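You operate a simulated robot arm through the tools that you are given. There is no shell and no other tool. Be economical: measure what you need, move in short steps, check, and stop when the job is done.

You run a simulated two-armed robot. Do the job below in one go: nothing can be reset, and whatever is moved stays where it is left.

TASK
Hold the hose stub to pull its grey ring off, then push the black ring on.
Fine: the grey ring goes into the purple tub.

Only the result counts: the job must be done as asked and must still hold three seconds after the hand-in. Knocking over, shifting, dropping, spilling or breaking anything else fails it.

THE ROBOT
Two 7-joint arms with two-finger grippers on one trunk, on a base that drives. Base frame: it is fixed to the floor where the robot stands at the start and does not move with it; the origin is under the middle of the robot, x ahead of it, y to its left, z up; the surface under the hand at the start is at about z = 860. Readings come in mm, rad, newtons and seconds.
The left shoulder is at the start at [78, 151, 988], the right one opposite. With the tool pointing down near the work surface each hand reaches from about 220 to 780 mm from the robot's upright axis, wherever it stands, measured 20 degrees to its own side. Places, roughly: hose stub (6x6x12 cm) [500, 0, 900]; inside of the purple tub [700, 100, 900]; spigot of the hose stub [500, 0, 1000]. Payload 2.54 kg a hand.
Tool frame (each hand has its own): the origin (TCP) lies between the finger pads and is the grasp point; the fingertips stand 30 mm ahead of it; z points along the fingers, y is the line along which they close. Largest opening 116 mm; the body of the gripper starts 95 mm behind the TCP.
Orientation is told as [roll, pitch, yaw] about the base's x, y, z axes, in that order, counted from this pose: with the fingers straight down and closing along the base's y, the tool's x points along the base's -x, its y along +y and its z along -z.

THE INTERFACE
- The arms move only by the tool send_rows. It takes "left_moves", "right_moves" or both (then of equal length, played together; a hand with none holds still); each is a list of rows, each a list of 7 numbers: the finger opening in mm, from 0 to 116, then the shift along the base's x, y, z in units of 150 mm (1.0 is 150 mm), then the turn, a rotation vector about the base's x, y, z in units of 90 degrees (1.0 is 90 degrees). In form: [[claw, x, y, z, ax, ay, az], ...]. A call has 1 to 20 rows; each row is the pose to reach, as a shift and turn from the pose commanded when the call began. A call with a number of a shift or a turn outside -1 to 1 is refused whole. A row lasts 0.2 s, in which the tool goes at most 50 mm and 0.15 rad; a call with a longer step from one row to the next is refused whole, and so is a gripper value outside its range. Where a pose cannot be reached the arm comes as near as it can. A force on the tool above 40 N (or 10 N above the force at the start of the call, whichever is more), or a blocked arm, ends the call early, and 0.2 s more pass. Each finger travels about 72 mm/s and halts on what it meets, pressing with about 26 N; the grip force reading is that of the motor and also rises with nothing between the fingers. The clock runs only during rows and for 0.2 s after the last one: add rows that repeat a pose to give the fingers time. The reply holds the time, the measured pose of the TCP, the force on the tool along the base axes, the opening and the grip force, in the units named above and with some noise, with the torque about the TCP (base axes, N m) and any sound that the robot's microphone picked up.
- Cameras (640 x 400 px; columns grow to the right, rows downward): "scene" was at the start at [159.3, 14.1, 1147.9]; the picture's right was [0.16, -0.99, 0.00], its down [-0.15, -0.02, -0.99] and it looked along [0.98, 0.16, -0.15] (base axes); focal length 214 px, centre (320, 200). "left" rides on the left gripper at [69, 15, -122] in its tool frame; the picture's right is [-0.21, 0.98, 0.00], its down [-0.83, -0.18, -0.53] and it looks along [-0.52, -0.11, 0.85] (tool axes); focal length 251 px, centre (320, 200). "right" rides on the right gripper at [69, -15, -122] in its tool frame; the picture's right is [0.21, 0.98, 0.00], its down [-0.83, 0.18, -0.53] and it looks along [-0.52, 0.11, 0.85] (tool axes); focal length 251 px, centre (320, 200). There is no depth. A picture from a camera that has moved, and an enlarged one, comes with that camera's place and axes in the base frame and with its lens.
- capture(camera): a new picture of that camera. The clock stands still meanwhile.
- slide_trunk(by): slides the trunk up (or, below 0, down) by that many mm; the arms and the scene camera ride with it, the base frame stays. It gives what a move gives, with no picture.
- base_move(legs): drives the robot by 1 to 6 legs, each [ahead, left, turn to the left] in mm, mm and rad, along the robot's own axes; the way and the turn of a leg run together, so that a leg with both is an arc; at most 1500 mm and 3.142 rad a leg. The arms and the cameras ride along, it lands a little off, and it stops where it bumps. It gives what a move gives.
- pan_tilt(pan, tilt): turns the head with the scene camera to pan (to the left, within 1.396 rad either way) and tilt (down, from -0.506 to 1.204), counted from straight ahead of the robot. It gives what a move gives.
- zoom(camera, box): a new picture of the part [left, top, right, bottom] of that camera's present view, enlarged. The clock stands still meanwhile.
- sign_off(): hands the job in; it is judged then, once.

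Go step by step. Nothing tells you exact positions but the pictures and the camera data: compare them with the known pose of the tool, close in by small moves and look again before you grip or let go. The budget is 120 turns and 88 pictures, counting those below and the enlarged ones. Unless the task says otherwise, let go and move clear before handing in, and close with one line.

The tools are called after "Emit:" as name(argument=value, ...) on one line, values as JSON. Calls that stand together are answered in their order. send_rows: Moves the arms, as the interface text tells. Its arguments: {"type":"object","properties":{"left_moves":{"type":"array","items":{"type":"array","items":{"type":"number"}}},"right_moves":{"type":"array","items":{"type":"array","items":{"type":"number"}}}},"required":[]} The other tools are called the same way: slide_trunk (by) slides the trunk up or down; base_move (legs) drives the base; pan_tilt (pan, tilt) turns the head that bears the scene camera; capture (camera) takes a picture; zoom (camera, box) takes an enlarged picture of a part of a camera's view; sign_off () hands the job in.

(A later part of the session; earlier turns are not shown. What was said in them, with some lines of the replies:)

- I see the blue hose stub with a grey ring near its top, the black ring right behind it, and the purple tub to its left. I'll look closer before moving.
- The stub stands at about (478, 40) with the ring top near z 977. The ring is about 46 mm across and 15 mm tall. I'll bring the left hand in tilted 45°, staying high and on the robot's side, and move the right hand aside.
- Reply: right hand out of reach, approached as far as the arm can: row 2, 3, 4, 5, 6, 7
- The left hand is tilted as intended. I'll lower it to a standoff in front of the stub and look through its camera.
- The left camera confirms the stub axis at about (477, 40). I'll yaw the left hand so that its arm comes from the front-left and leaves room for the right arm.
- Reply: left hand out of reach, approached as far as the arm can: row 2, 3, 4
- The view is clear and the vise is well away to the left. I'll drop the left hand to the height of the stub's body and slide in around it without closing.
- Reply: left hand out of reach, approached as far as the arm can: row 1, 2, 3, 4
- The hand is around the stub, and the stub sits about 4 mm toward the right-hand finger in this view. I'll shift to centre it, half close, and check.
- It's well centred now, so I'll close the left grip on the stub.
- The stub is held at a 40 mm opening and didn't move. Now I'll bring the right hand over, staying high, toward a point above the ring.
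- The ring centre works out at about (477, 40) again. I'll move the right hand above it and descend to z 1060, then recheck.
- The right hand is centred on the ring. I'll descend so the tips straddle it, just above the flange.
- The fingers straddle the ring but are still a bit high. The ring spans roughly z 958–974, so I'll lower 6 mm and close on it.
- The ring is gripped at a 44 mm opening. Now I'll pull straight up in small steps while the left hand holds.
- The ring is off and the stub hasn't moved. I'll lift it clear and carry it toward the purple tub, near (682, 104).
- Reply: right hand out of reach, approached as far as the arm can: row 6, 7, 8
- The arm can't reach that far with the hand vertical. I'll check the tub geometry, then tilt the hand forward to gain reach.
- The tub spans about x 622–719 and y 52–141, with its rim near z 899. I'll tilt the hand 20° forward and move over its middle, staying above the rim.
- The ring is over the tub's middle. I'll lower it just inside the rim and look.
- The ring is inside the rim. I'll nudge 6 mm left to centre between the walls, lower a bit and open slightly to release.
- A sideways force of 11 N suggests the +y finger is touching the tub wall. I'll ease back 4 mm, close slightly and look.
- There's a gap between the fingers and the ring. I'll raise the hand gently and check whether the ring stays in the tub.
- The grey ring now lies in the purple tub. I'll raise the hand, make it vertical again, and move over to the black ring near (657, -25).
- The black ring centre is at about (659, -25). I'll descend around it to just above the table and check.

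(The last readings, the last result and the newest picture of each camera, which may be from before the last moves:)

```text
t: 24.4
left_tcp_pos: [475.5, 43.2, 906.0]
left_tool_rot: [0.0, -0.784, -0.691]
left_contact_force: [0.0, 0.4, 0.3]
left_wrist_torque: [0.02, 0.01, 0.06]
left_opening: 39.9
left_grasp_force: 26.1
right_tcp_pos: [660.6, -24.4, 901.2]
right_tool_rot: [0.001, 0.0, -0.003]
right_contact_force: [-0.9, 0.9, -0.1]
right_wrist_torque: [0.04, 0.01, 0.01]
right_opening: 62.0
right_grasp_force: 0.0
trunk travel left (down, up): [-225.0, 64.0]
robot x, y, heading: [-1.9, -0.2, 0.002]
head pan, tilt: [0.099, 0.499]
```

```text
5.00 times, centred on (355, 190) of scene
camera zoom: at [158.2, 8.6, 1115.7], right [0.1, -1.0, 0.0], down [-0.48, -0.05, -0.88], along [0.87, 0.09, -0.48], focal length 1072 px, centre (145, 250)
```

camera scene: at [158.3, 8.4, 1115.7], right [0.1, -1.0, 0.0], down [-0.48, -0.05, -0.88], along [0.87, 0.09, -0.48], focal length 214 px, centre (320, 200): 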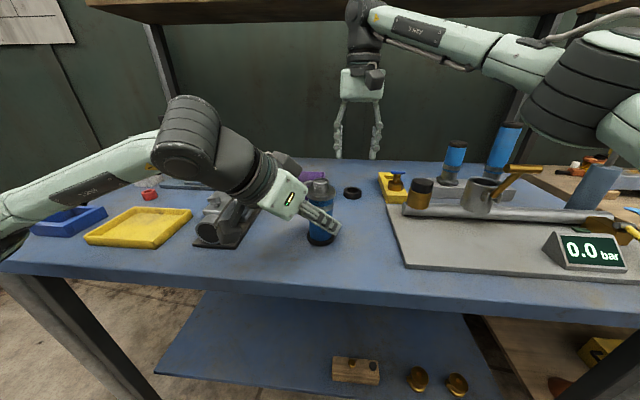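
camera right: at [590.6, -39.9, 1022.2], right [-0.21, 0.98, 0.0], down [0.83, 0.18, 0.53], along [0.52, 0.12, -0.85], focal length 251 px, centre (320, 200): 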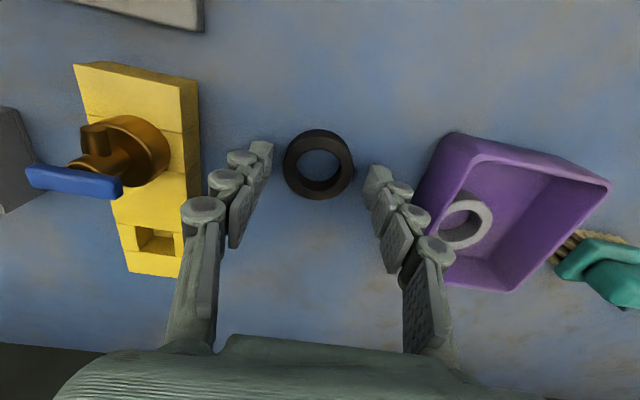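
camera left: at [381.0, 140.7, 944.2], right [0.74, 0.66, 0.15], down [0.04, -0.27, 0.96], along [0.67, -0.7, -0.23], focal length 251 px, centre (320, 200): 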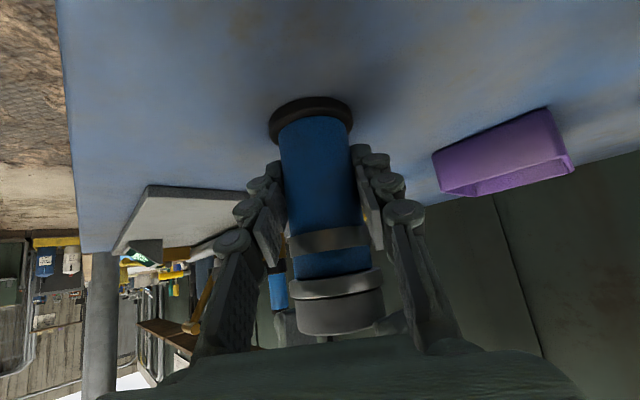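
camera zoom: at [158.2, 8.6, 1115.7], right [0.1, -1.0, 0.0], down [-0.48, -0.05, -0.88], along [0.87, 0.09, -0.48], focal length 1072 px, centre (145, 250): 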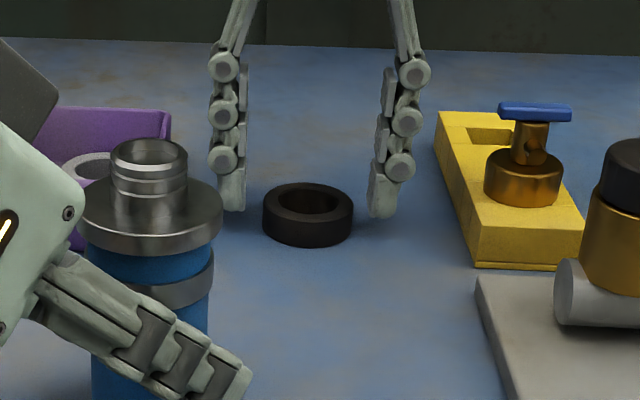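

The hand is centred in y and about 3 mm too far ahead. I'll correct, lower to about 3 mm above the table, and grip the black ring.

Emit:
send_rows(right_moves=[[62, -0.02, 0, 0, 0, 0, 0], [60, -0.02, 0, -0.05, 0, 0, 0], [52, -0.02, 0, -0.05, 0, 0, 0], [44, -0.02, 0, -0.05, 0, 0, 0], [36, -0.02, 0, -0.05, 0, 0, 0], [30, -0.02, 0, -0.05, 0, 0, 0]])

Emit:
zoom(camera="right", box=[220, 80, 420, 240])

Emit:
zoom(camera="scene", box=[310, 150, 400, 230])

```text
t: 25.8
left_tcp_pos: [475.9, 43.5, 905.2]
left_tool_rot: [0.0, -0.785, -0.691]
left_contact_force: [0.2, 1.2, 0.2]
left_wrist_torque: [0.0, -0.06, 0.04]
left_opening: 39.8
left_grasp_force: 25.7
right_tcp_pos: [656.0, -24.3, 894.8]
right_tool_rot: [0.002, 0.0, -0.002]
right_contact_force: [0.5, -0.7, 1.4]
right_wrist_torque: [-0.08, -0.02, 0.01]
right_opening: 44.0
right_grasp_force: 26.3
trunk travel left (down, up): [-225.0, 64.0]
robot x, y, heading: [-1.3, -2.3, -0.003]
head pan, tilt: [0.099, 0.499]
```

```text
2.50 times, centred on (320, 160) of right
camera zoom: at [587.1, -40.6, 1015.9], right [-0.21, 0.98, 0.0], down [0.83, 0.18, 0.53], along [0.52, 0.12, -0.85], focal length 629 px, centre (320, 300)
```

zoom: 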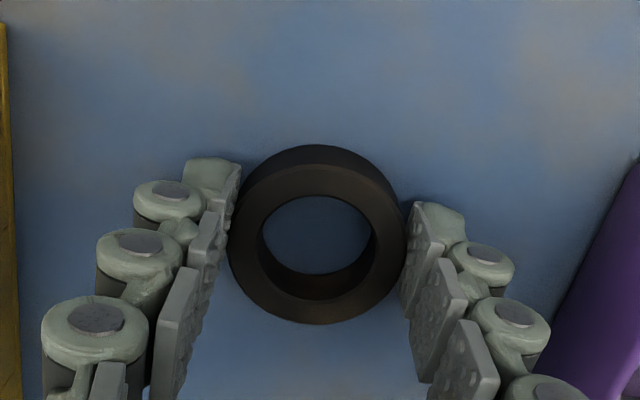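

```text
5.00 times, centred on (355, 190) of scene
camera zoom: at [158.2, 8.5, 1115.7], right [0.1, -1.0, 0.0], down [-0.48, -0.05, -0.88], along [0.87, 0.09, -0.48], focal length 1072 px, centre (145, 250)
```

zoom: 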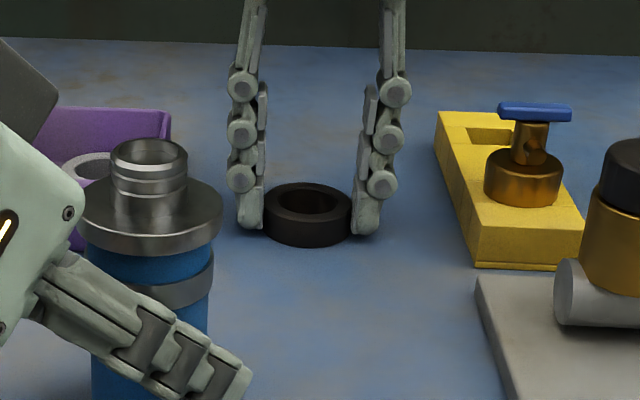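

The black ring sits in the hand just as the grey one did, with its top-face centre at the same pixel. I'll lift it and carry it back toward the stub.

Emit:
send_rows(right_moves=[[30, 0, 0, 0.1, 0, 0, 0], [30, 0, 0, 0.35, 0, 0, 0], [30, 0, 0, 0.6, 0, 0, 0], [30, -0.2, 0, 0.8, 0, 0, 0], [30, -0.4, 0.1, 0.95, 0, 0, 0], [30, -0.6, 0.2, 1.0, 0, 0, 0], [30, -0.8, 0.3, 1.0, 0, 0, 0], [30, -1.0, 0.43, 1.0, 0, 0, 0], [30, -1.0, 0.43, 1.0, 0, 0, 0]])

Emit:
capture(camera="right")

```text
t: 27.8
left_tcp_pos: [476.0, 43.1, 905.8]
left_tool_rot: [0.0, -0.786, -0.691]
left_contact_force: [-1.2, 0.6, 0.5]
left_wrist_torque: [0.01, 0.02, 0.0]
left_opening: 39.6
left_grasp_force: 26.1
right_tcp_pos: [505.4, 41.3, 1046.0]
right_tool_rot: [0.001, 0.0, -0.002]
right_contact_force: [0.4, -0.7, -1.1]
right_wrist_torque: [0.0, -0.05, 0.01]
right_opening: 43.9
right_grasp_force: 26.0
trunk travel left (down, up): [-225.0, 64.0]
robot x, y, heading: [-1.2, -0.7, -0.004]
head pan, tilt: [0.099, 0.499]
```

```text
49 pictures are left
camera right: at [436.4, 25.9, 1166.1], right [-0.21, 0.98, 0.0], down [0.83, 0.18, 0.53], along [0.52, 0.12, -0.85], focal length 251 px, centre (320, 200)
```

right: 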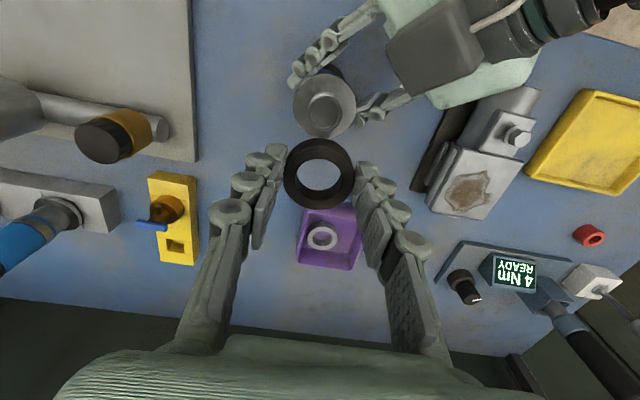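

The hand is 29 mm ahead of the stub axis. I'll move over it, hover with the ring just above the spigot, and check alignment.

Emit:
send_rows(right_moves=[[30, -0.1, -0.005, 0, 0, 0, 0], [30, -0.194, -0.009, 0, 0, 0, 0], [30, -0.194, -0.009, -0.13, 0, 0, 0], [30, -0.194, -0.009, -0.13, 0, 0, 0]])

Emit:
zoom(camera="scene", box=[270, 110, 370, 210])

Emit:
zoom(camera="right", box=[250, 110, 390, 230])

Emit:
capture(camera="left")

```text
t: 28.8
left_tcp_pos: [475.0, 43.3, 905.3]
left_tool_rot: [0.0, -0.785, -0.691]
left_contact_force: [-0.5, 0.7, 0.2]
left_wrist_torque: [0.0, -0.01, 0.03]
left_opening: 39.7
left_grasp_force: 26.6
right_tcp_pos: [476.9, 40.7, 1025.7]
right_tool_rot: [0.004, 0.0, -0.002]
right_contact_force: [0.4, 0.6, -0.3]
right_wrist_torque: [-0.01, 0.03, -0.01]
right_opening: 44.3
right_grasp_force: 25.5
trunk travel left (down, up): [-225.0, 64.0]
robot x, y, heading: [-1.0, -0.5, 0.003]
head pan, tilt: [0.099, 0.499]
```

```text
4.00 times, centred on (320, 160) of scene
camera zoom: at [158.2, 8.6, 1115.7], right [0.1, -1.0, 0.0], down [-0.48, -0.05, -0.88], along [0.87, 0.09, -0.48], focal length 858 px, centre (320, 360)
```

zoom: 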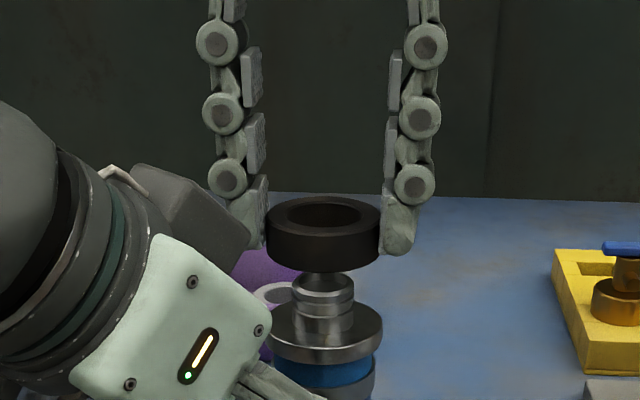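

```text
3.33 times, centred on (320, 170) of right
camera zoom: at [407.5, 23.9, 1146.2], right [-0.21, 0.98, 0.0], down [0.83, 0.18, 0.53], along [0.52, 0.12, -0.85], focal length 838 px, centre (320, 300)
```

zoom: 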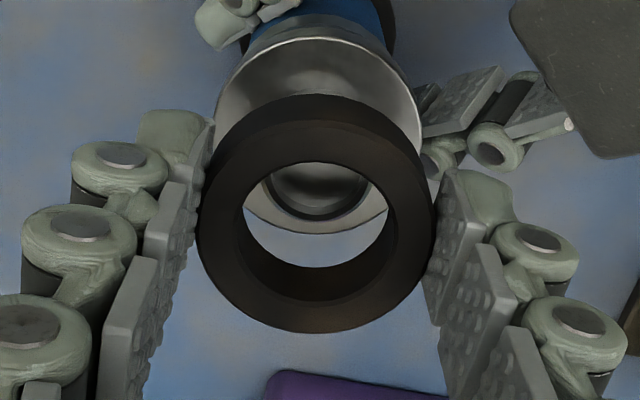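

```text
46 pictures are left
camera left: at [381.1, 140.7, 944.2], right [0.74, 0.66, 0.15], down [0.04, -0.27, 0.96], along [0.67, -0.7, -0.23], focal length 251 px, centre (320, 200)
```

left: 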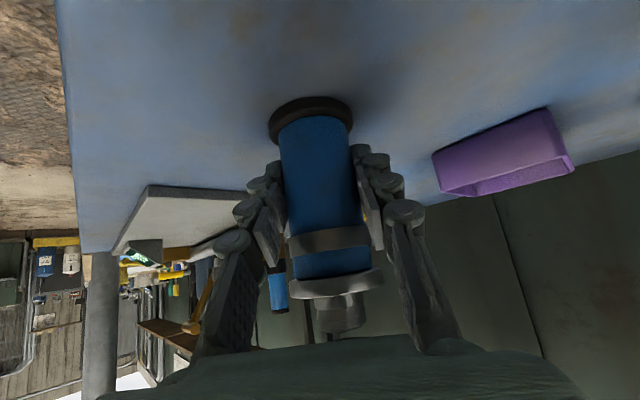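

The ring is aligned with the spigot in both views, within about 1 mm. I'll lower it onto the spigot in small steps and watch the force.

Emit:
send_rows(right_moves=[[30, 0, 0, -0.04, 0, 0, 0], [30, 0, 0, -0.07, 0, 0, 0], [30, 0, 0, -0.09, 0, 0, 0], [30, 0, 0, -0.11, 0, 0, 0], [30, 0, 0, -0.11, 0, 0, 0]])

Emit:
zoom(camera="scene", box=[270, 130, 370, 230])

```text
t: 30.0
left_tcp_pos: [474.7, 43.0, 906.1]
left_tool_rot: [0.001, -0.786, -0.691]
left_contact_force: [-0.1, -0.1, -0.1]
left_wrist_torque: [-0.03, -0.01, -0.01]
left_opening: 39.8
left_grasp_force: 25.9
right_tcp_pos: [477.5, 39.9, 1008.3]
right_tool_rot: [0.003, 0.0, -0.001]
right_contact_force: [-0.8, -0.5, 0.2]
right_wrist_torque: [-0.03, 0.02, -0.01]
right_opening: 43.9
right_grasp_force: 25.8
trunk travel left (down, up): [-225.0, 64.0]
robot x, y, heading: [-0.1, -0.3, 0.001]
head pan, tilt: [0.099, 0.499]
```

```text
4.00 times, centred on (320, 180) of scene
camera zoom: at [158.3, 8.5, 1115.7], right [0.1, -1.0, 0.0], down [-0.48, -0.05, -0.88], along [0.87, 0.09, -0.48], focal length 858 px, centre (320, 280)
```

zoom: 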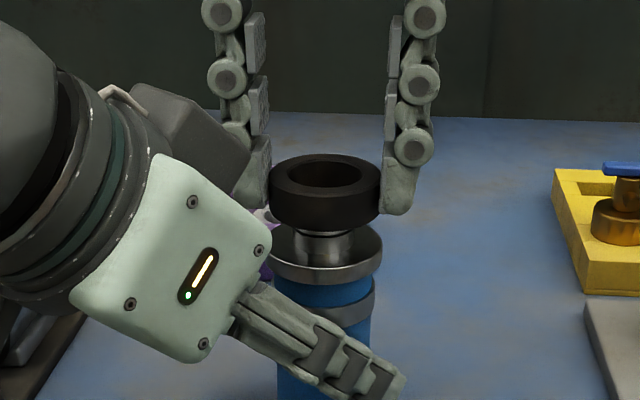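

The ring is just at the spigot's top with no sideways force. I'll keep pushing down toward the seat.

Emit:
send_rows(right_moves=[[30, 0, 0, -0.02, 0, 0, 0], [30, 0, 0, -0.04, 0, 0, 0], [30, 0, 0, -0.06, 0, 0, 0], [30, 0, 0, -0.08, 0, 0, 0], [30, 0, 0, -0.1, 0, 0, 0], [30, 0, 0, -0.115, 0, 0, 0], [30, 0, 0, -0.115, 0, 0, 0]])

Emit:
zoom(camera="scene", box=[270, 130, 370, 230])

```text
t: 31.7
left_tcp_pos: [475.1, 43.4, 906.0]
left_tool_rot: [0.001, -0.786, -0.692]
left_contact_force: [-2.1, 0.8, 5.2]
left_wrist_torque: [0.13, 0.35, -0.06]
left_opening: 40.0
left_grasp_force: 25.9
right_tcp_pos: [477.5, 38.2, 994.8]
right_tool_rot: [0.007, -0.006, -0.004]
right_contact_force: [-1.1, -0.9, 5.7]
right_wrist_torque: [-0.08, 0.05, 0.01]
right_opening: 44.0
right_grasp_force: 25.8
trunk travel left (down, up): [-225.0, 64.0]
robot x, y, heading: [0.1, -2.6, 0.0]
head pan, tilt: [0.099, 0.499]
stopped in row 7 (right hand): the force on the tool passed its limit at 41 N (the readings are from after the stop); the commanded pose is now the measured one
```

```text
4.00 times, centred on (320, 180) of scene
camera zoom: at [157.4, 8.4, 1115.6], right [0.1, -1.0, 0.0], down [-0.48, -0.05, -0.88], along [0.87, 0.09, -0.48], focal length 858 px, centre (320, 280)
```

zoom: 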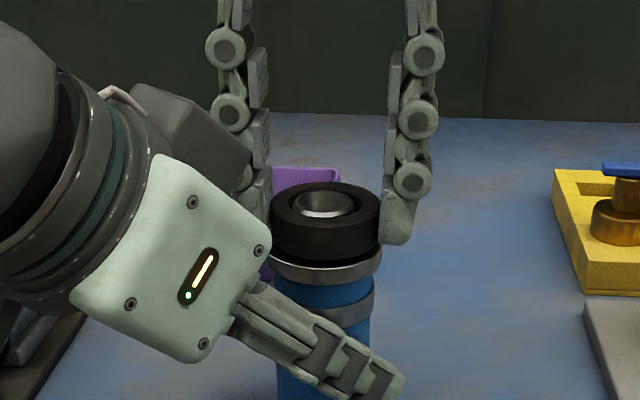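

The ring is almost fully seated, perhaps 1 mm short. I'll press once more and compare closely with the earlier picture of the grey ring.

Emit:
send_rows(right_moves=[[30, 0, 0, -0.01, 0, 0, 0], [30, 0, 0, -0.02, 0, 0, 0], [30, 0, 0, -0.028, 0, 0, 0], [30, 0, 0, -0.028, 0, 0, 0]])

Emit:
zoom(camera="scene", box=[270, 130, 370, 230])

Emit:
zoom(camera="left", box=[260, 250, 420, 350])

```text
t: 32.5
left_tcp_pos: [475.7, 43.9, 906.4]
left_tool_rot: [0.001, -0.784, -0.689]
left_contact_force: [-4.9, 1.6, 7.8]
left_wrist_torque: [0.04, 0.46, -0.06]
left_opening: 39.9
left_grasp_force: 25.9
right_tcp_pos: [476.4, 38.8, 995.0]
right_tool_rot: [0.012, -0.012, -0.005]
right_contact_force: [-1.4, -1.9, 7.7]
right_wrist_torque: [-0.14, 0.05, -0.01]
right_opening: 44.1
right_grasp_force: 26.3
trunk travel left (down, up): [-225.0, 64.0]
robot x, y, heading: [0.9, -1.7, -0.001]
head pan, tilt: [0.099, 0.499]
stopped in row 4 (right hand): the force on the tool passed its limit at 41 N (the readings are from after the stop); the commanded pose is now the measured one
```

```text
4.00 times, centred on (320, 180) of scene
camera zoom: at [157.0, 8.3, 1115.7], right [0.1, -1.0, 0.0], down [-0.47, -0.05, -0.88], along [0.87, 0.09, -0.48], focal length 858 px, centre (320, 280)
```

zoom: 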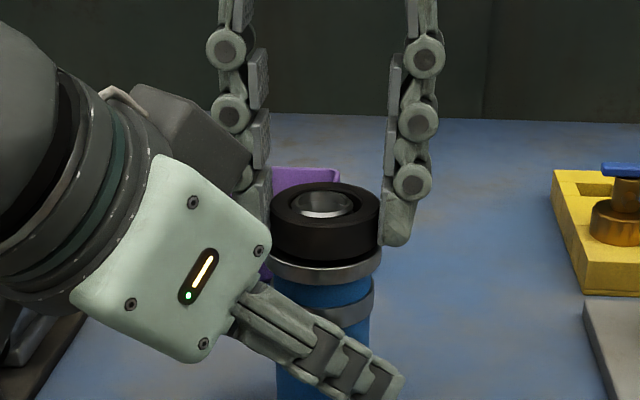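

```text
4.00 times, centred on (340, 300) of left
camera zoom: at [380.8, 140.5, 944.2], right [0.74, 0.66, 0.15], down [0.04, -0.27, 0.96], along [0.67, -0.7, -0.23], focal length 1006 px, centre (240, -200)
```

zoom: 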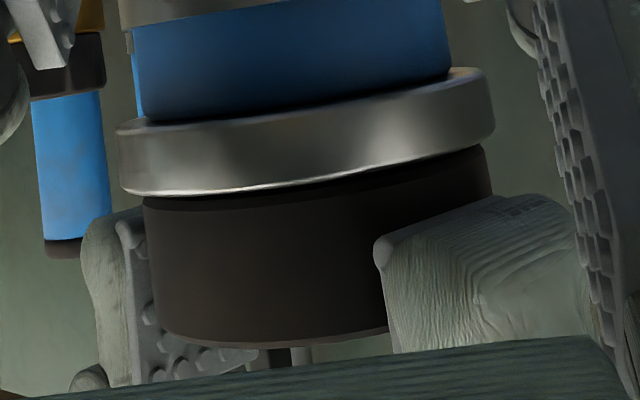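

The ring looks seated against the flange. I'll release, rise slightly, and inspect the seating and whether it springs back.

Emit:
send_rows(right_moves=[[44, 0, 0, 0, 0, 0, 0], [54, 0, 0, 0, 0, 0, 0], [62, 0, 0, 0, 0, 0, 0], [64, 0, 0, 0.1, 0, 0, 0], [64, 0, 0, 0.3, 0, 0, 0], [64, 0, 0, 0.3, 0, 0, 0]])

Emit:
zoom(camera="scene", box=[270, 130, 370, 230])

Emit:
zoom(camera="left", box=[260, 250, 420, 350])

```text
t: 33.9
left_tcp_pos: [476.1, 43.7, 906.6]
left_tool_rot: [0.002, -0.786, -0.688]
left_contact_force: [-7.0, -0.1, 14.1]
left_wrist_torque: [-0.2, 0.04, -0.07]
left_opening: 39.8
left_grasp_force: 26.3
right_tcp_pos: [477.9, 38.9, 1038.3]
right_tool_rot: [0.011, -0.014, -0.004]
right_contact_force: [-0.6, 0.1, -0.3]
right_wrist_torque: [-0.04, 0.01, 0.04]
right_opening: 64.1
right_grasp_force: 0.0
trunk travel left (down, up): [-225.0, 64.0]
robot x, y, heading: [0.3, -2.0, -0.004]
head pan, tilt: [0.099, 0.499]
```

```text
4.00 times, centred on (320, 180) of scene
camera zoom: at [157.1, 8.2, 1116.0], right [0.1, -1.0, 0.0], down [-0.47, -0.05, -0.88], along [0.87, 0.09, -0.48], focal length 858 px, centre (320, 280)
```

zoom: 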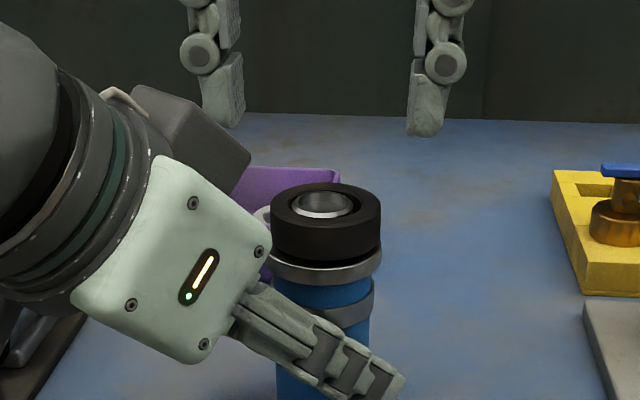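

```text
4.00 times, centred on (340, 300) of left
camera zoom: at [381.1, 140.4, 944.2], right [0.74, 0.66, 0.15], down [0.04, -0.27, 0.96], along [0.67, -0.7, -0.23], focal length 1006 px, centre (240, -200)
```

zoom: 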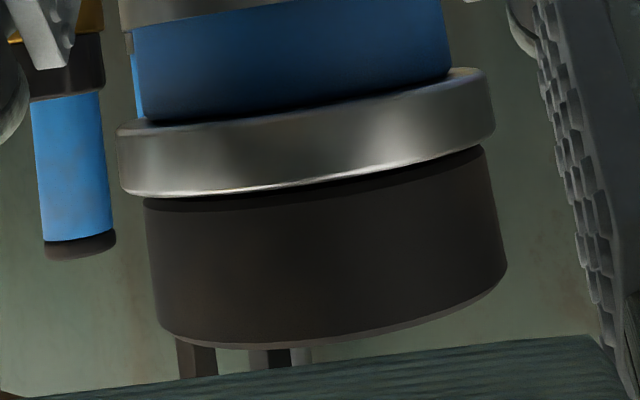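

The ring appears flush with the flange. I'll take one close look at the seam.

Emit:
zoom(camera="scene", box=[305, 170, 345, 210])

Emit:
zoom(camera="left", box=[285, 275, 345, 315])

```text
10.00 times, centred on (325, 190) of scene
camera zoom: at [157.1, 8.2, 1116.0], right [0.1, -1.0, 0.0], down [-0.47, -0.05, -0.88], along [0.87, 0.09, -0.48], focal length 2145 px, centre (270, 300)
```

zoom: 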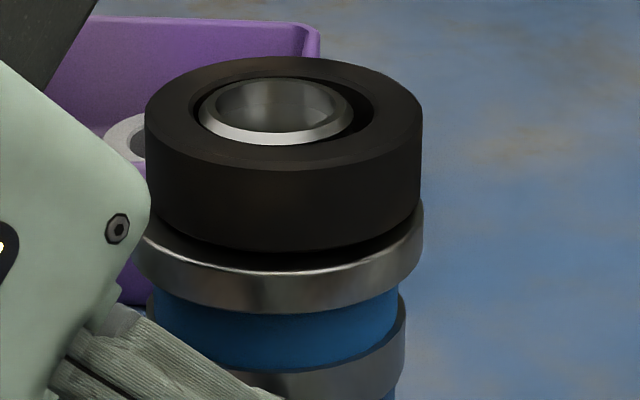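

```text
10.00 times, centred on (315, 295) of left
camera zoom: at [381.1, 140.4, 944.2], right [0.74, 0.66, 0.15], down [0.04, -0.27, 0.96], along [0.67, -0.7, -0.23], focal length 2514 px, centre (370, -750)
```

zoom: 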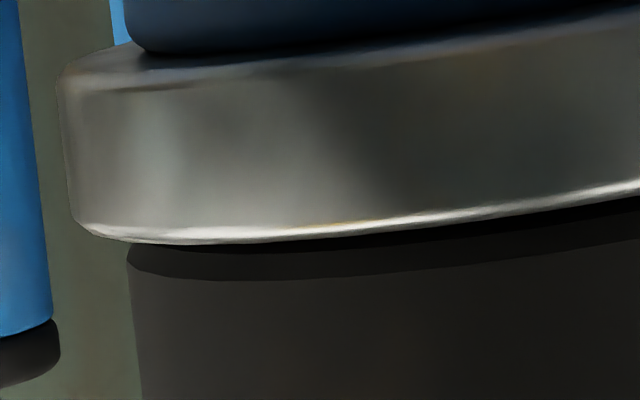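

I want to be sure there's no small gap, so I'll look at the right silhouette edge of the seam at high magnification.

Emit:
zoom(camera="scene", box=[336, 182, 352, 202])

Emit:
zoom(camera="left", box=[360, 270, 400, 300])

```text
16.00 times, centred on (344, 192) of scene
camera zoom: at [157.1, 8.2, 1116.0], right [0.1, -1.0, 0.0], down [-0.47, -0.05, -0.88], along [0.87, 0.09, -0.48], focal length 3432 px, centre (-64, 328)
```

zoom: 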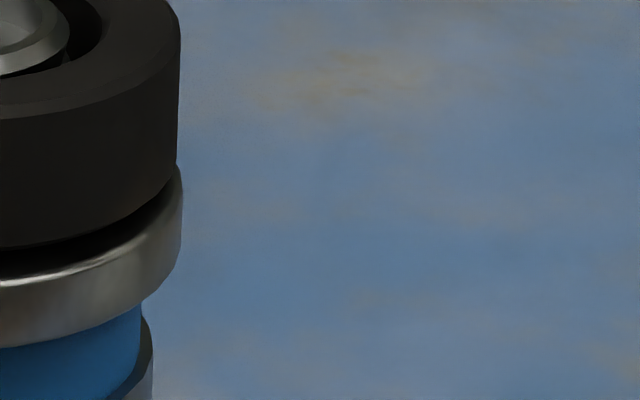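

```text
13.33 times, centred on (380, 285) of left
camera zoom: at [381.1, 140.4, 944.2], right [0.74, 0.66, 0.15], down [0.04, -0.27, 0.96], along [0.67, -0.7, -0.23], focal length 3352 px, centre (-480, -933)
```

zoom: 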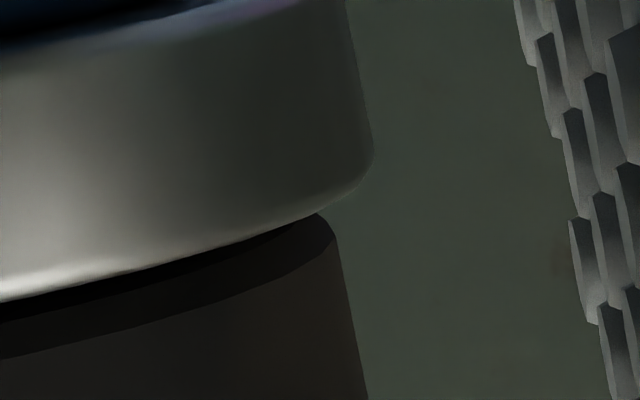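

The seam may be 1–2 mm open and the fingertips may have met the flange. I'll press the ring down from above, with the fingers set 32 mm apart so they bear on the ring face only.

Emit:
send_rows(right_moves=[[50, -0.006, 0.005, 0, -0.007, 0.009, 0], [32, -0.006, 0.005, 0, -0.007, 0.009, 0], [32, -0.006, 0.005, -0.1, -0.007, 0.009, 0], [32, -0.006, 0.005, -0.18, -0.007, 0.009, 0], [32, -0.006, 0.005, -0.18, -0.007, 0.009, 0]])

Emit:
zoom(camera="scene", box=[290, 150, 360, 220])

Emit:
zoom(camera="right", box=[250, 110, 390, 230])

```text
t: 35.1
left_tcp_pos: [476.4, 43.3, 905.9]
left_tool_rot: [0.002, -0.785, -0.69]
left_contact_force: [-5.4, -3.1, 16.6]
left_wrist_torque: [-0.21, 0.01, -0.02]
left_opening: 39.7
left_grasp_force: 25.9
right_tcp_pos: [476.2, 39.8, 1012.9]
right_tool_rot: [0.002, 0.002, -0.003]
right_contact_force: [0.0, 0.1, -0.2]
right_wrist_torque: [0.0, -0.04, 0.02]
right_opening: 32.0
right_grasp_force: 0.0
trunk travel left (down, up): [-225.0, 64.0]
robot x, y, heading: [-3.1, -2.8, -0.002]
head pan, tilt: [0.099, 0.499]
```

```text
5.71 times, centred on (325, 185) of scene
camera zoom: at [157.1, 8.1, 1116.0], right [0.1, -1.0, 0.0], down [-0.47, -0.05, -0.88], along [0.87, 0.09, -0.48], focal length 1226 px, centre (291, 286)
```

zoom: 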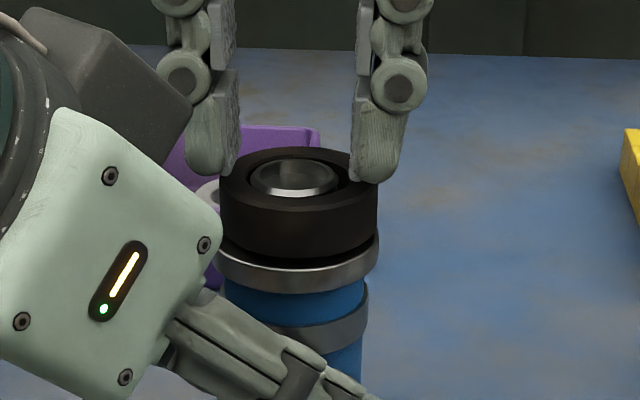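

```text
3.33 times, centred on (320, 170) of right
camera zoom: at [407.2, 24.0, 1133.9], right [-0.21, 0.98, 0.0], down [0.83, 0.18, 0.53], along [0.52, 0.11, -0.85], focal length 838 px, centre (320, 300)
```

zoom: 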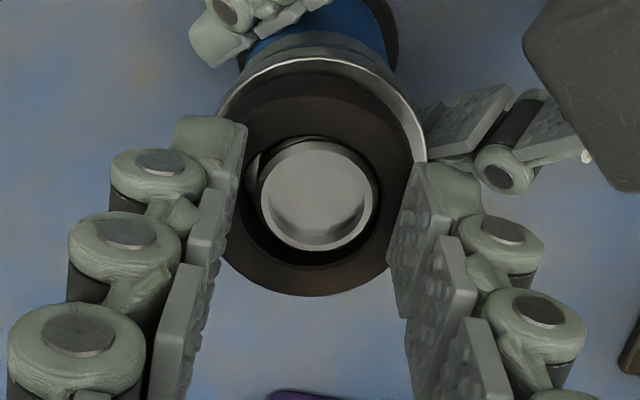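

Both fingertips are poised over the ring's top face. I'll press down in small steps.

Emit:
send_rows(right_moves=[[30, 0, 0, -0.02, 0, 0, 0], [30, 0, 0, -0.04, 0, 0, 0], [30, 0, 0, -0.055, 0, 0, 0], [30, 0, 0, -0.07, 0, 0, 0], [30, 0, 0, -0.085, 0, 0, 0], [30, 0, 0, -0.1, 0, 0, 0]])

Emit:
zoom(camera="scene", box=[290, 150, 360, 220])

```text
t: 36.3
left_tcp_pos: [476.8, 42.3, 906.0]
left_tool_rot: [0.003, -0.786, -0.69]
left_contact_force: [-9.1, 3.2, 12.4]
left_wrist_torque: [0.28, 0.44, 0.12]
left_opening: 39.9
left_grasp_force: 26.3
right_tcp_pos: [477.2, 39.0, 1005.1]
right_tool_rot: [0.008, -0.005, -0.008]
right_contact_force: [1.8, -2.4, 5.5]
right_wrist_torque: [-0.06, -0.05, -0.02]
right_opening: 6.0
right_grasp_force: 10.3
trunk travel left (down, up): [-225.0, 64.0]
robot x, y, heading: [3.9, 0.4, 0.002]
head pan, tilt: [0.099, 0.499]
stopped in row 5 (right hand): the force on the tool passed its limit at 45 N (the readings are from after the stop); the commanded pose is now the measured one
```

```text
5.71 times, centred on (325, 185) of scene
camera zoom: at [156.9, 8.0, 1115.6], right [0.1, -1.0, 0.0], down [-0.47, -0.05, -0.88], along [0.87, 0.09, -0.48], focal length 1226 px, centre (291, 286)
```

zoom: 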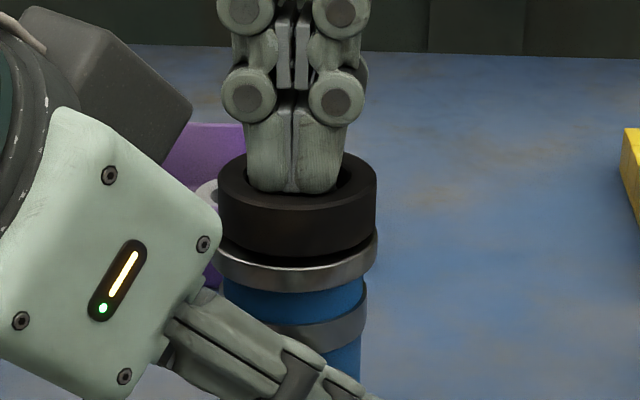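

Pressing with 45 N moved nothing further, and the seam height matches how the grey ring sat, so the ring is seated. I'll raise the right hand and look before releasing the stub.

Emit:
send_rows(right_moves=[[6, 0, 0, 0.1, 0, 0, 0], [6, 0, 0, 0.35, 0, 0, 0], [6, 0, 0, 0.6, 0, 0, 0], [6, 0, -0.2, 0.6, 0, 0, 0], [6, 0, -0.5, 0.6, 0, 0, 0], [6, 0, -0.8, 0.6, 0, 0, 0], [6, 0, -0.8, 0.6, 0, 0, 0]])

Emit:
zoom(camera="scene", box=[270, 150, 390, 260])

```text
t: 37.9
left_tcp_pos: [476.1, 43.4, 905.3]
left_tool_rot: [0.002, -0.784, -0.69]
left_contact_force: [-7.4, -0.7, 18.0]
left_wrist_torque: [-0.29, 0.08, -0.07]
left_opening: 39.4
left_grasp_force: 26.7
right_tcp_pos: [476.0, -81.3, 1095.0]
right_tool_rot: [0.008, -0.005, -0.005]
right_contact_force: [0.5, -0.5, -0.7]
right_wrist_torque: [-0.03, 0.0, 0.03]
right_opening: 6.0
right_grasp_force: 0.1
trunk travel left (down, up): [-225.0, 64.0]
robot x, y, heading: [-2.0, -3.4, 0.001]
head pan, tilt: [0.099, 0.499]
```

```text
3.64 times, centred on (330, 205) of scene
camera zoom: at [156.9, 8.0, 1116.1], right [0.1, -1.0, 0.0], down [-0.47, -0.05, -0.88], along [0.87, 0.09, -0.48], focal length 780 px, centre (284, 182)
```

zoom: 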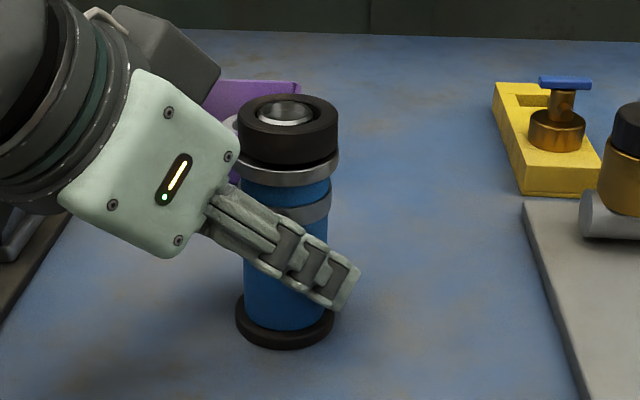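

Comparing the pictures, the ring may still be about 1 mm short. My top press slid into the hole and bore on the spigot instead. I'll re-grip the ring higher, with the tips clear of the flange, and push again.

Emit:
send_rows(right_moves=[[30, 0, 0.3, 0, -0.005, 0.003, 0], [50, 0, 0.6, 0, -0.005, 0.003, 0], [64, 0.003, 0.803, 0, -0.005, 0.003, 0], [64, 0.003, 0.803, -0.2, -0.005, 0.003, 0], [64, 0.003, 0.803, -0.45, -0.005, 0.003, 0], [60, 0.003, 0.803, -0.63, -0.005, 0.003, 0], [60, 0.003, 0.803, -0.63, -0.005, 0.003, 0]])

Emit:
zoom(camera="scene", box=[270, 130, 370, 230])

```text
t: 39.5
left_tcp_pos: [476.0, 43.6, 905.9]
left_tool_rot: [0.001, -0.785, -0.691]
left_contact_force: [-5.0, -3.9, 21.5]
left_wrist_torque: [-0.25, -0.03, -0.06]
left_opening: 39.8
left_grasp_force: 26.1
right_tcp_pos: [476.5, 39.8, 1001.6]
right_tool_rot: [0.0, -0.001, -0.005]
right_contact_force: [0.0, 0.0, 0.7]
right_wrist_torque: [0.02, 0.01, -0.01]
right_opening: 60.0
right_grasp_force: 0.1
trunk travel left (down, up): [-225.0, 64.0]
robot x, y, heading: [-3.6, 0.5, -0.002]
head pan, tilt: [0.099, 0.499]
```

```text
4.00 times, centred on (320, 180) of scene
camera zoom: at [157.0, 7.9, 1116.1], right [0.1, -1.0, 0.0], down [-0.47, -0.05, -0.88], along [0.87, 0.09, -0.48], focal length 858 px, centre (320, 280)
```

zoom: 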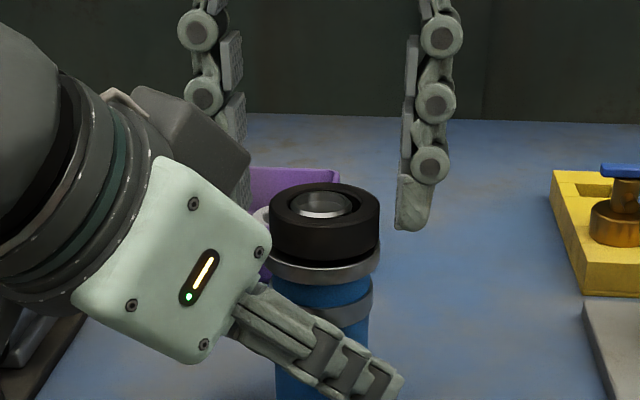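

The tips are at the ring's upper half. I'll grip there and push down with small twists.

Emit:
send_rows(right_moves=[[50, 0, 0, -0.015, 0, 0, 0], [40, 0, 0, -0.015, 0, 0, 0], [30, 0, 0, -0.015, 0, 0, 0], [30, 0, 0, -0.015, 0, 0, 0], [30, 0, 0, -0.025, 0, 0, 0.04], [30, 0, 0, -0.035, 0, 0, -0.04], [30, 0, 0, -0.04, 0, 0, 0.04], [30, 0, 0, -0.045, 0, 0, -0.04], [30, 0, 0, -0.05, 0, 0, 0]])

Emit:
zoom(camera="scene", box=[270, 130, 370, 230])

Emit:
zoom(camera="left", box=[285, 275, 345, 315])

```text
t: 41.5
left_tcp_pos: [476.6, 44.7, 905.3]
left_tool_rot: [0.004, -0.781, -0.688]
left_contact_force: [8.4, -3.9, 12.3]
left_wrist_torque: [-0.18, -0.05, 0.42]
left_opening: 39.6
left_grasp_force: 25.5
right_tcp_pos: [476.2, 39.0, 995.1]
right_tool_rot: [-0.001, -0.002, -0.007]
right_contact_force: [-0.2, -2.9, 31.4]
right_wrist_torque: [-0.12, -0.19, -0.61]
right_opening: 44.0
right_grasp_force: 25.6
trunk travel left (down, up): [-225.0, 64.0]
robot x, y, heading: [4.5, 0.7, -0.001]
head pan, tilt: [0.099, 0.499]
```

```text
4.00 times, centred on (320, 180) of scene
camera zoom: at [156.5, 7.5, 1116.3], right [0.1, -1.0, 0.0], down [-0.47, -0.05, -0.88], along [0.88, 0.09, -0.48], focal length 858 px, centre (320, 280)
```

zoom: 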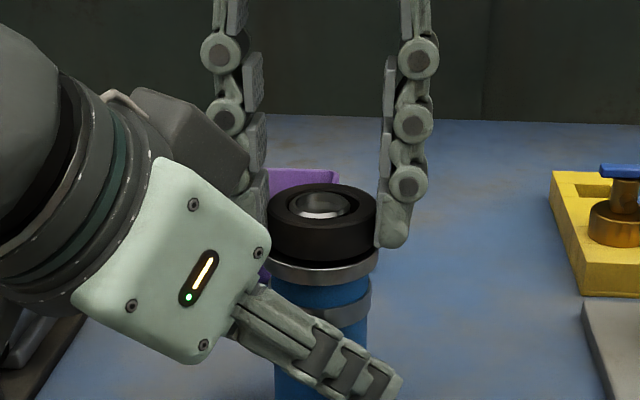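

```text
10.00 times, centred on (315, 295) of left
camera zoom: at [381.4, 140.2, 944.0], right [0.74, 0.66, 0.15], down [0.05, -0.27, 0.96], along [0.68, -0.7, -0.23], focal length 2514 px, centre (370, -750)
```

zoom: 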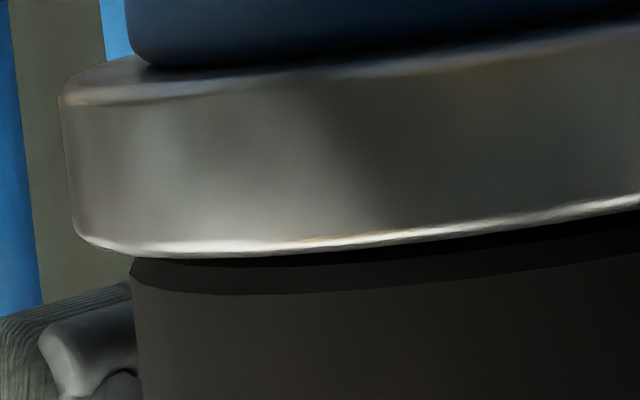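

The seam didn't change under 31 N with twisting, and the left view puts the ring at the grey ring's old height, so it is seated. I'll let go and raise the right hand well clear.

Emit:
send_rows(right_moves=[[30, 0, 0, 0, 0, 0, 0], [44, 0, 0, 0, 0, 0, 0], [56, 0, 0, 0.01, 0, 0, 0], [66, 0, 0, 0.02, 0, 0, 0], [66, 0, 0, 0.2, 0, 0, 0], [66, 0, 0, 0.45, 0, 0, 0], [66, 0, 0, 0.7, 0, 0, 0], [66, 0, -0.3, 0.8, 0, 0, 0], [66, 0, -0.6, 0.8, 0, 0, 0], [66, 0, -0.9, 0.8, 0, 0, 0], [66, 0, -0.9, 0.8, 0, 0, 0]])

Emit:
capture(camera="left")

Emit:
zoom(camera="scene", box=[305, 170, 345, 210])

```text
t: 43.9
left_tcp_pos: [475.4, 43.2, 906.1]
left_tool_rot: [0.002, -0.785, -0.689]
left_contact_force: [-2.2, 0.8, 20.8]
left_wrist_torque: [-0.17, 0.03, -0.08]
left_opening: 39.6
left_grasp_force: 26.5
right_tcp_pos: [475.3, -96.1, 1113.2]
right_tool_rot: [0.001, -0.001, -0.004]
right_contact_force: [-0.1, -0.6, 0.2]
right_wrist_torque: [-0.01, 0.01, -0.01]
right_opening: 65.9
right_grasp_force: 0.1
trunk travel left (down, up): [-225.0, 64.0]
robot x, y, heading: [-0.7, 2.5, -0.003]
head pan, tilt: [0.099, 0.499]
```

```text
28 pictures are left
camera left: at [381.6, 140.5, 943.7], right [0.74, 0.66, 0.15], down [0.05, -0.27, 0.96], along [0.67, -0.7, -0.23], focal length 251 px, centre (320, 200)
```

left: 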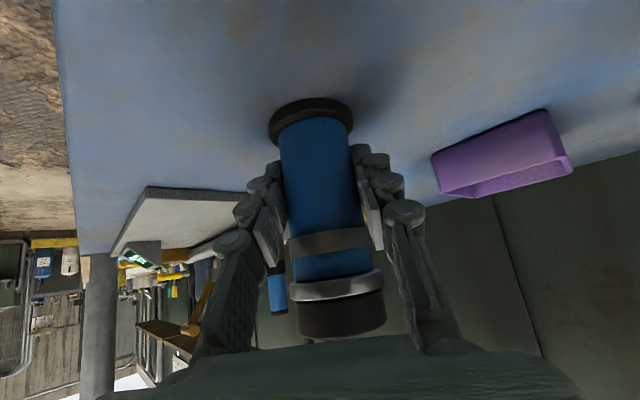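

```text
10.00 times, centred on (325, 190) of scene
camera zoom: at [157.2, 8.1, 1116.0], right [0.1, -1.0, 0.0], down [-0.47, -0.05, -0.88], along [0.87, 0.09, -0.48], focal length 2145 px, centre (270, 300)
```

zoom: 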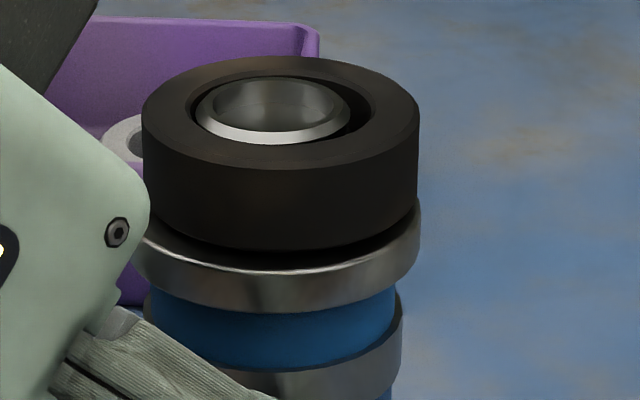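

There's no gap at the right silhouette, and the ring stays put with the right hand clear. I'll relieve the left hand's small vertical preload, open it, back straight out and rise.

Emit:
send_rows(left_moves=[[30, 0, 0, 0.01, 0, 0, 0], [40, 0, 0, 0.01, 0, 0, 0], [54, 0, 0, 0.01, 0, 0, 0], [70, 0, 0, 0.01, 0, 0, 0], [88, 0, 0, 0.01, 0, 0, 0], [90, -0.1, 0.085, 0.01, 0, 0, 0], [90, -0.25, 0.21, 0.02, 0, 0, 0], [90, -0.4, 0.34, 0.06, 0, 0, 0], [90, -0.53, 0.45, 0.2, 0, 0, 0], [90, -0.55, 0.5, 0.4, 0, 0, 0], [90, -0.55, 0.5, 0.6, 0, 0, 0], [90, -0.55, 0.5, 0.6, 0, 0, 0]])

Emit:
capture(camera="scene")

Emit:
zoom(camera="scene", box=[270, 150, 390, 260])

Emit:
capture(camera="right")

```text
t: 46.5
left_tcp_pos: [394.9, 119.2, 995.2]
left_tool_rot: [0.0, -0.779, -0.685]
left_contact_force: [0.1, -0.1, 0.0]
left_wrist_torque: [-0.01, 0.03, 0.03]
left_opening: 89.9
left_grasp_force: 0.2
left hand out of reach, approached as far as the arm can: row 8, 9, 10
right_tcp_pos: [477.0, -95.0, 1112.6]
right_tool_rot: [0.0, 0.002, -0.006]
right_contact_force: [0.1, -0.4, 0.2]
right_wrist_torque: [0.03, 0.01, 0.0]
right_opening: 65.8
right_grasp_force: 0.1
trunk travel left (down, up): [-225.0, 64.0]
robot x, y, heading: [-0.3, -1.7, -0.001]
head pan, tilt: [0.099, 0.499]
```

```text
26 pictures are left
camera scene: at [158.7, 8.3, 1115.7], right [0.1, -1.0, 0.0], down [-0.48, -0.05, -0.88], along [0.87, 0.09, -0.48], focal length 214 px, centre (320, 200)
```

scene: 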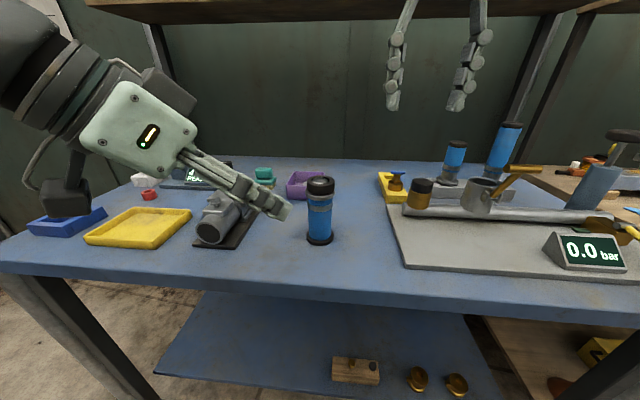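

```text
3.64 times, centred on (330, 205) of scene
camera zoom: at [158.7, 8.3, 1115.7], right [0.1, -1.0, 0.0], down [-0.48, -0.05, -0.88], along [0.87, 0.09, -0.48], focal length 780 px, centre (284, 182)
```

zoom: 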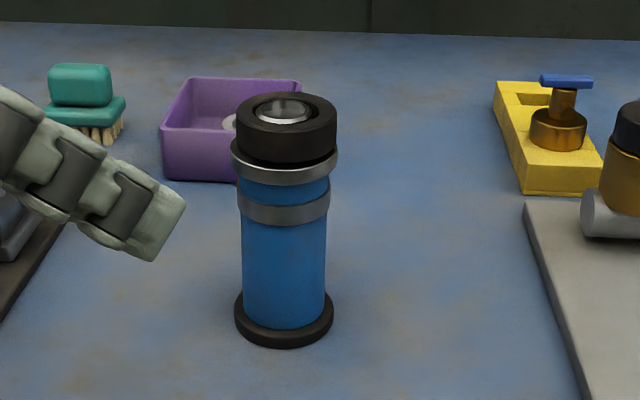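

```text
24 pictures are left
camera right: at [408.7, -110.8, 1233.7], right [-0.21, 0.98, 0.0], down [0.83, 0.18, 0.53], along [0.52, 0.11, -0.85], focal length 251 px, centre (320, 200)
```

right: 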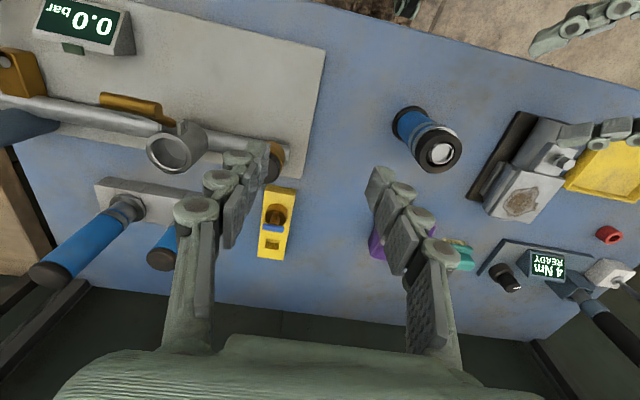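

The stub stands upright by itself with the black ring on, and the grey ring is in the tub. One last close look at the free-standing ring.

Emit:
zoom(camera="scene", box=[305, 170, 345, 210])

Emit:
zoom(camera="left", box=[280, 120, 380, 220])

```text
10.00 times, centred on (325, 190) of scene
camera zoom: at [158.7, 8.3, 1115.7], right [0.1, -1.0, 0.0], down [-0.48, -0.05, -0.88], along [0.87, 0.09, -0.48], focal length 2145 px, centre (270, 300)
```

zoom: 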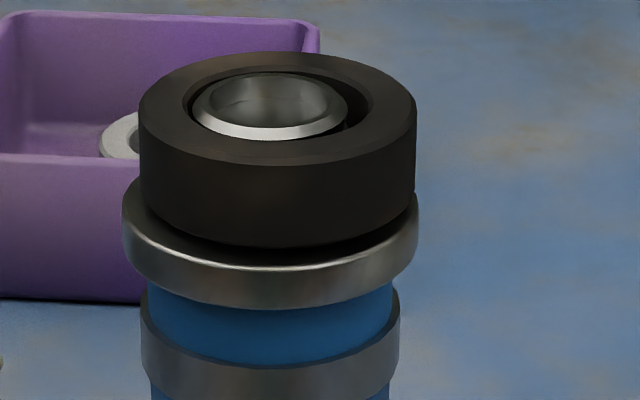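

```text
4.00 times, centred on (330, 170) of left
camera zoom: at [299.7, 215.9, 1033.7], right [0.74, 0.66, 0.15], down [0.05, -0.27, 0.96], along [0.67, -0.7, -0.23], focal length 1006 px, centre (280, 320)
```

zoom: 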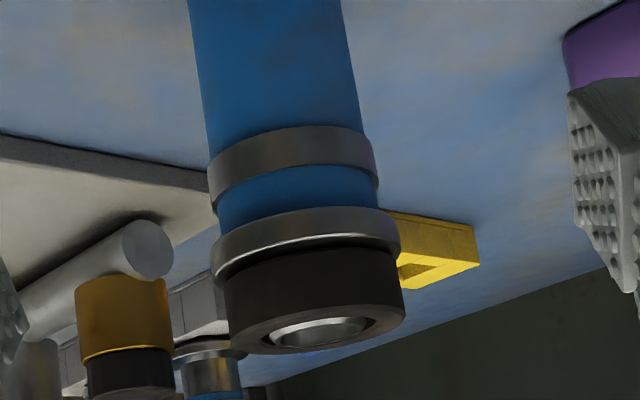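

The ring looks about 1 mm off-centre, so I'll magnify the left edge to check for a gap or tilt.

Emit:
zoom(camera="scene", box=[315, 182, 331, 202])

Emit:
zoom(camera="scene", box=[335, 182, 351, 202])

Emit:
zoom(camera="left", box=[328, 165, 388, 210])

```text
16.00 times, centred on (323, 192) of scene
camera zoom: at [158.7, 8.3, 1115.7], right [0.1, -1.0, 0.0], down [-0.48, -0.05, -0.88], along [0.87, 0.09, -0.48], focal length 3432 px, centre (272, 328)
```

zoom: 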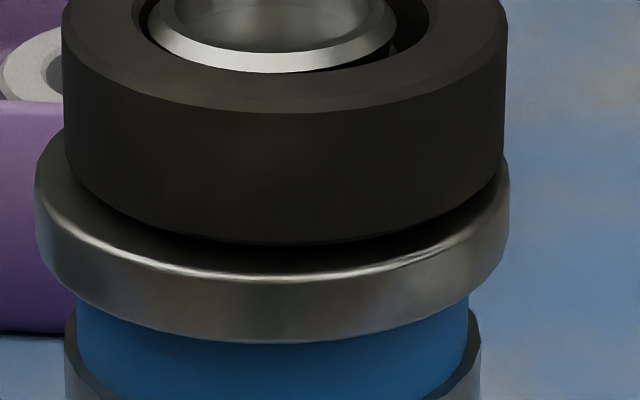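

```text
16.00 times, centred on (343, 192) of scene
camera zoom: at [158.7, 8.3, 1115.7], right [0.1, -1.0, 0.0], down [-0.48, -0.05, -0.88], along [0.87, 0.09, -0.48], focal length 3432 px, centre (-48, 328)
```

zoom: 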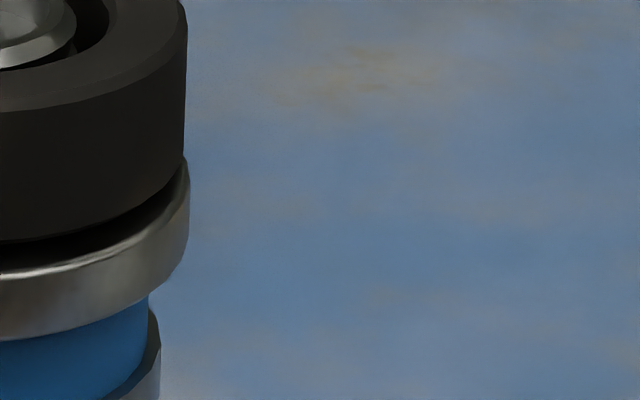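

```text
8.89 times, centred on (358, 188) of left
camera zoom: at [299.7, 215.9, 1033.7], right [0.74, 0.66, 0.15], down [0.05, -0.27, 0.96], along [0.67, -0.7, -0.23], focal length 2235 px, centre (-18, 311)
```

zoom: 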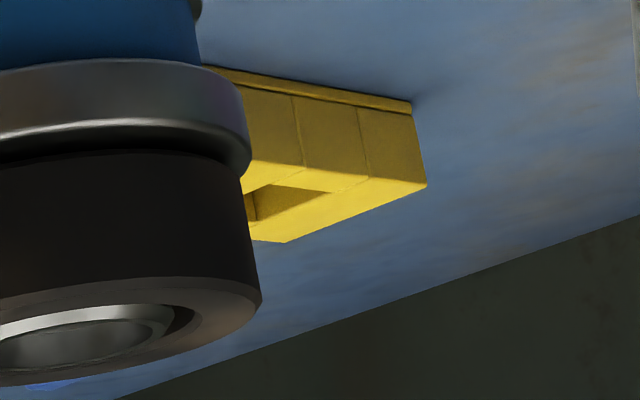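

The lit flange top meets the ring's lower edge directly, with no daylight, so the ring is down on its seat. The stub is upright in its place, the grey ring is in the tub, and both hands are clear, so I'm handing in.

Emit:
sign_off()

```text
The job is handed in.
```

The grey ring is off the stub and in the purple tub, and the black ring is pushed onto the stub's spigot. It sits about 1 mm off-centre, and a gap of up to about 1 mm under it is hard to rule out from the pictures.
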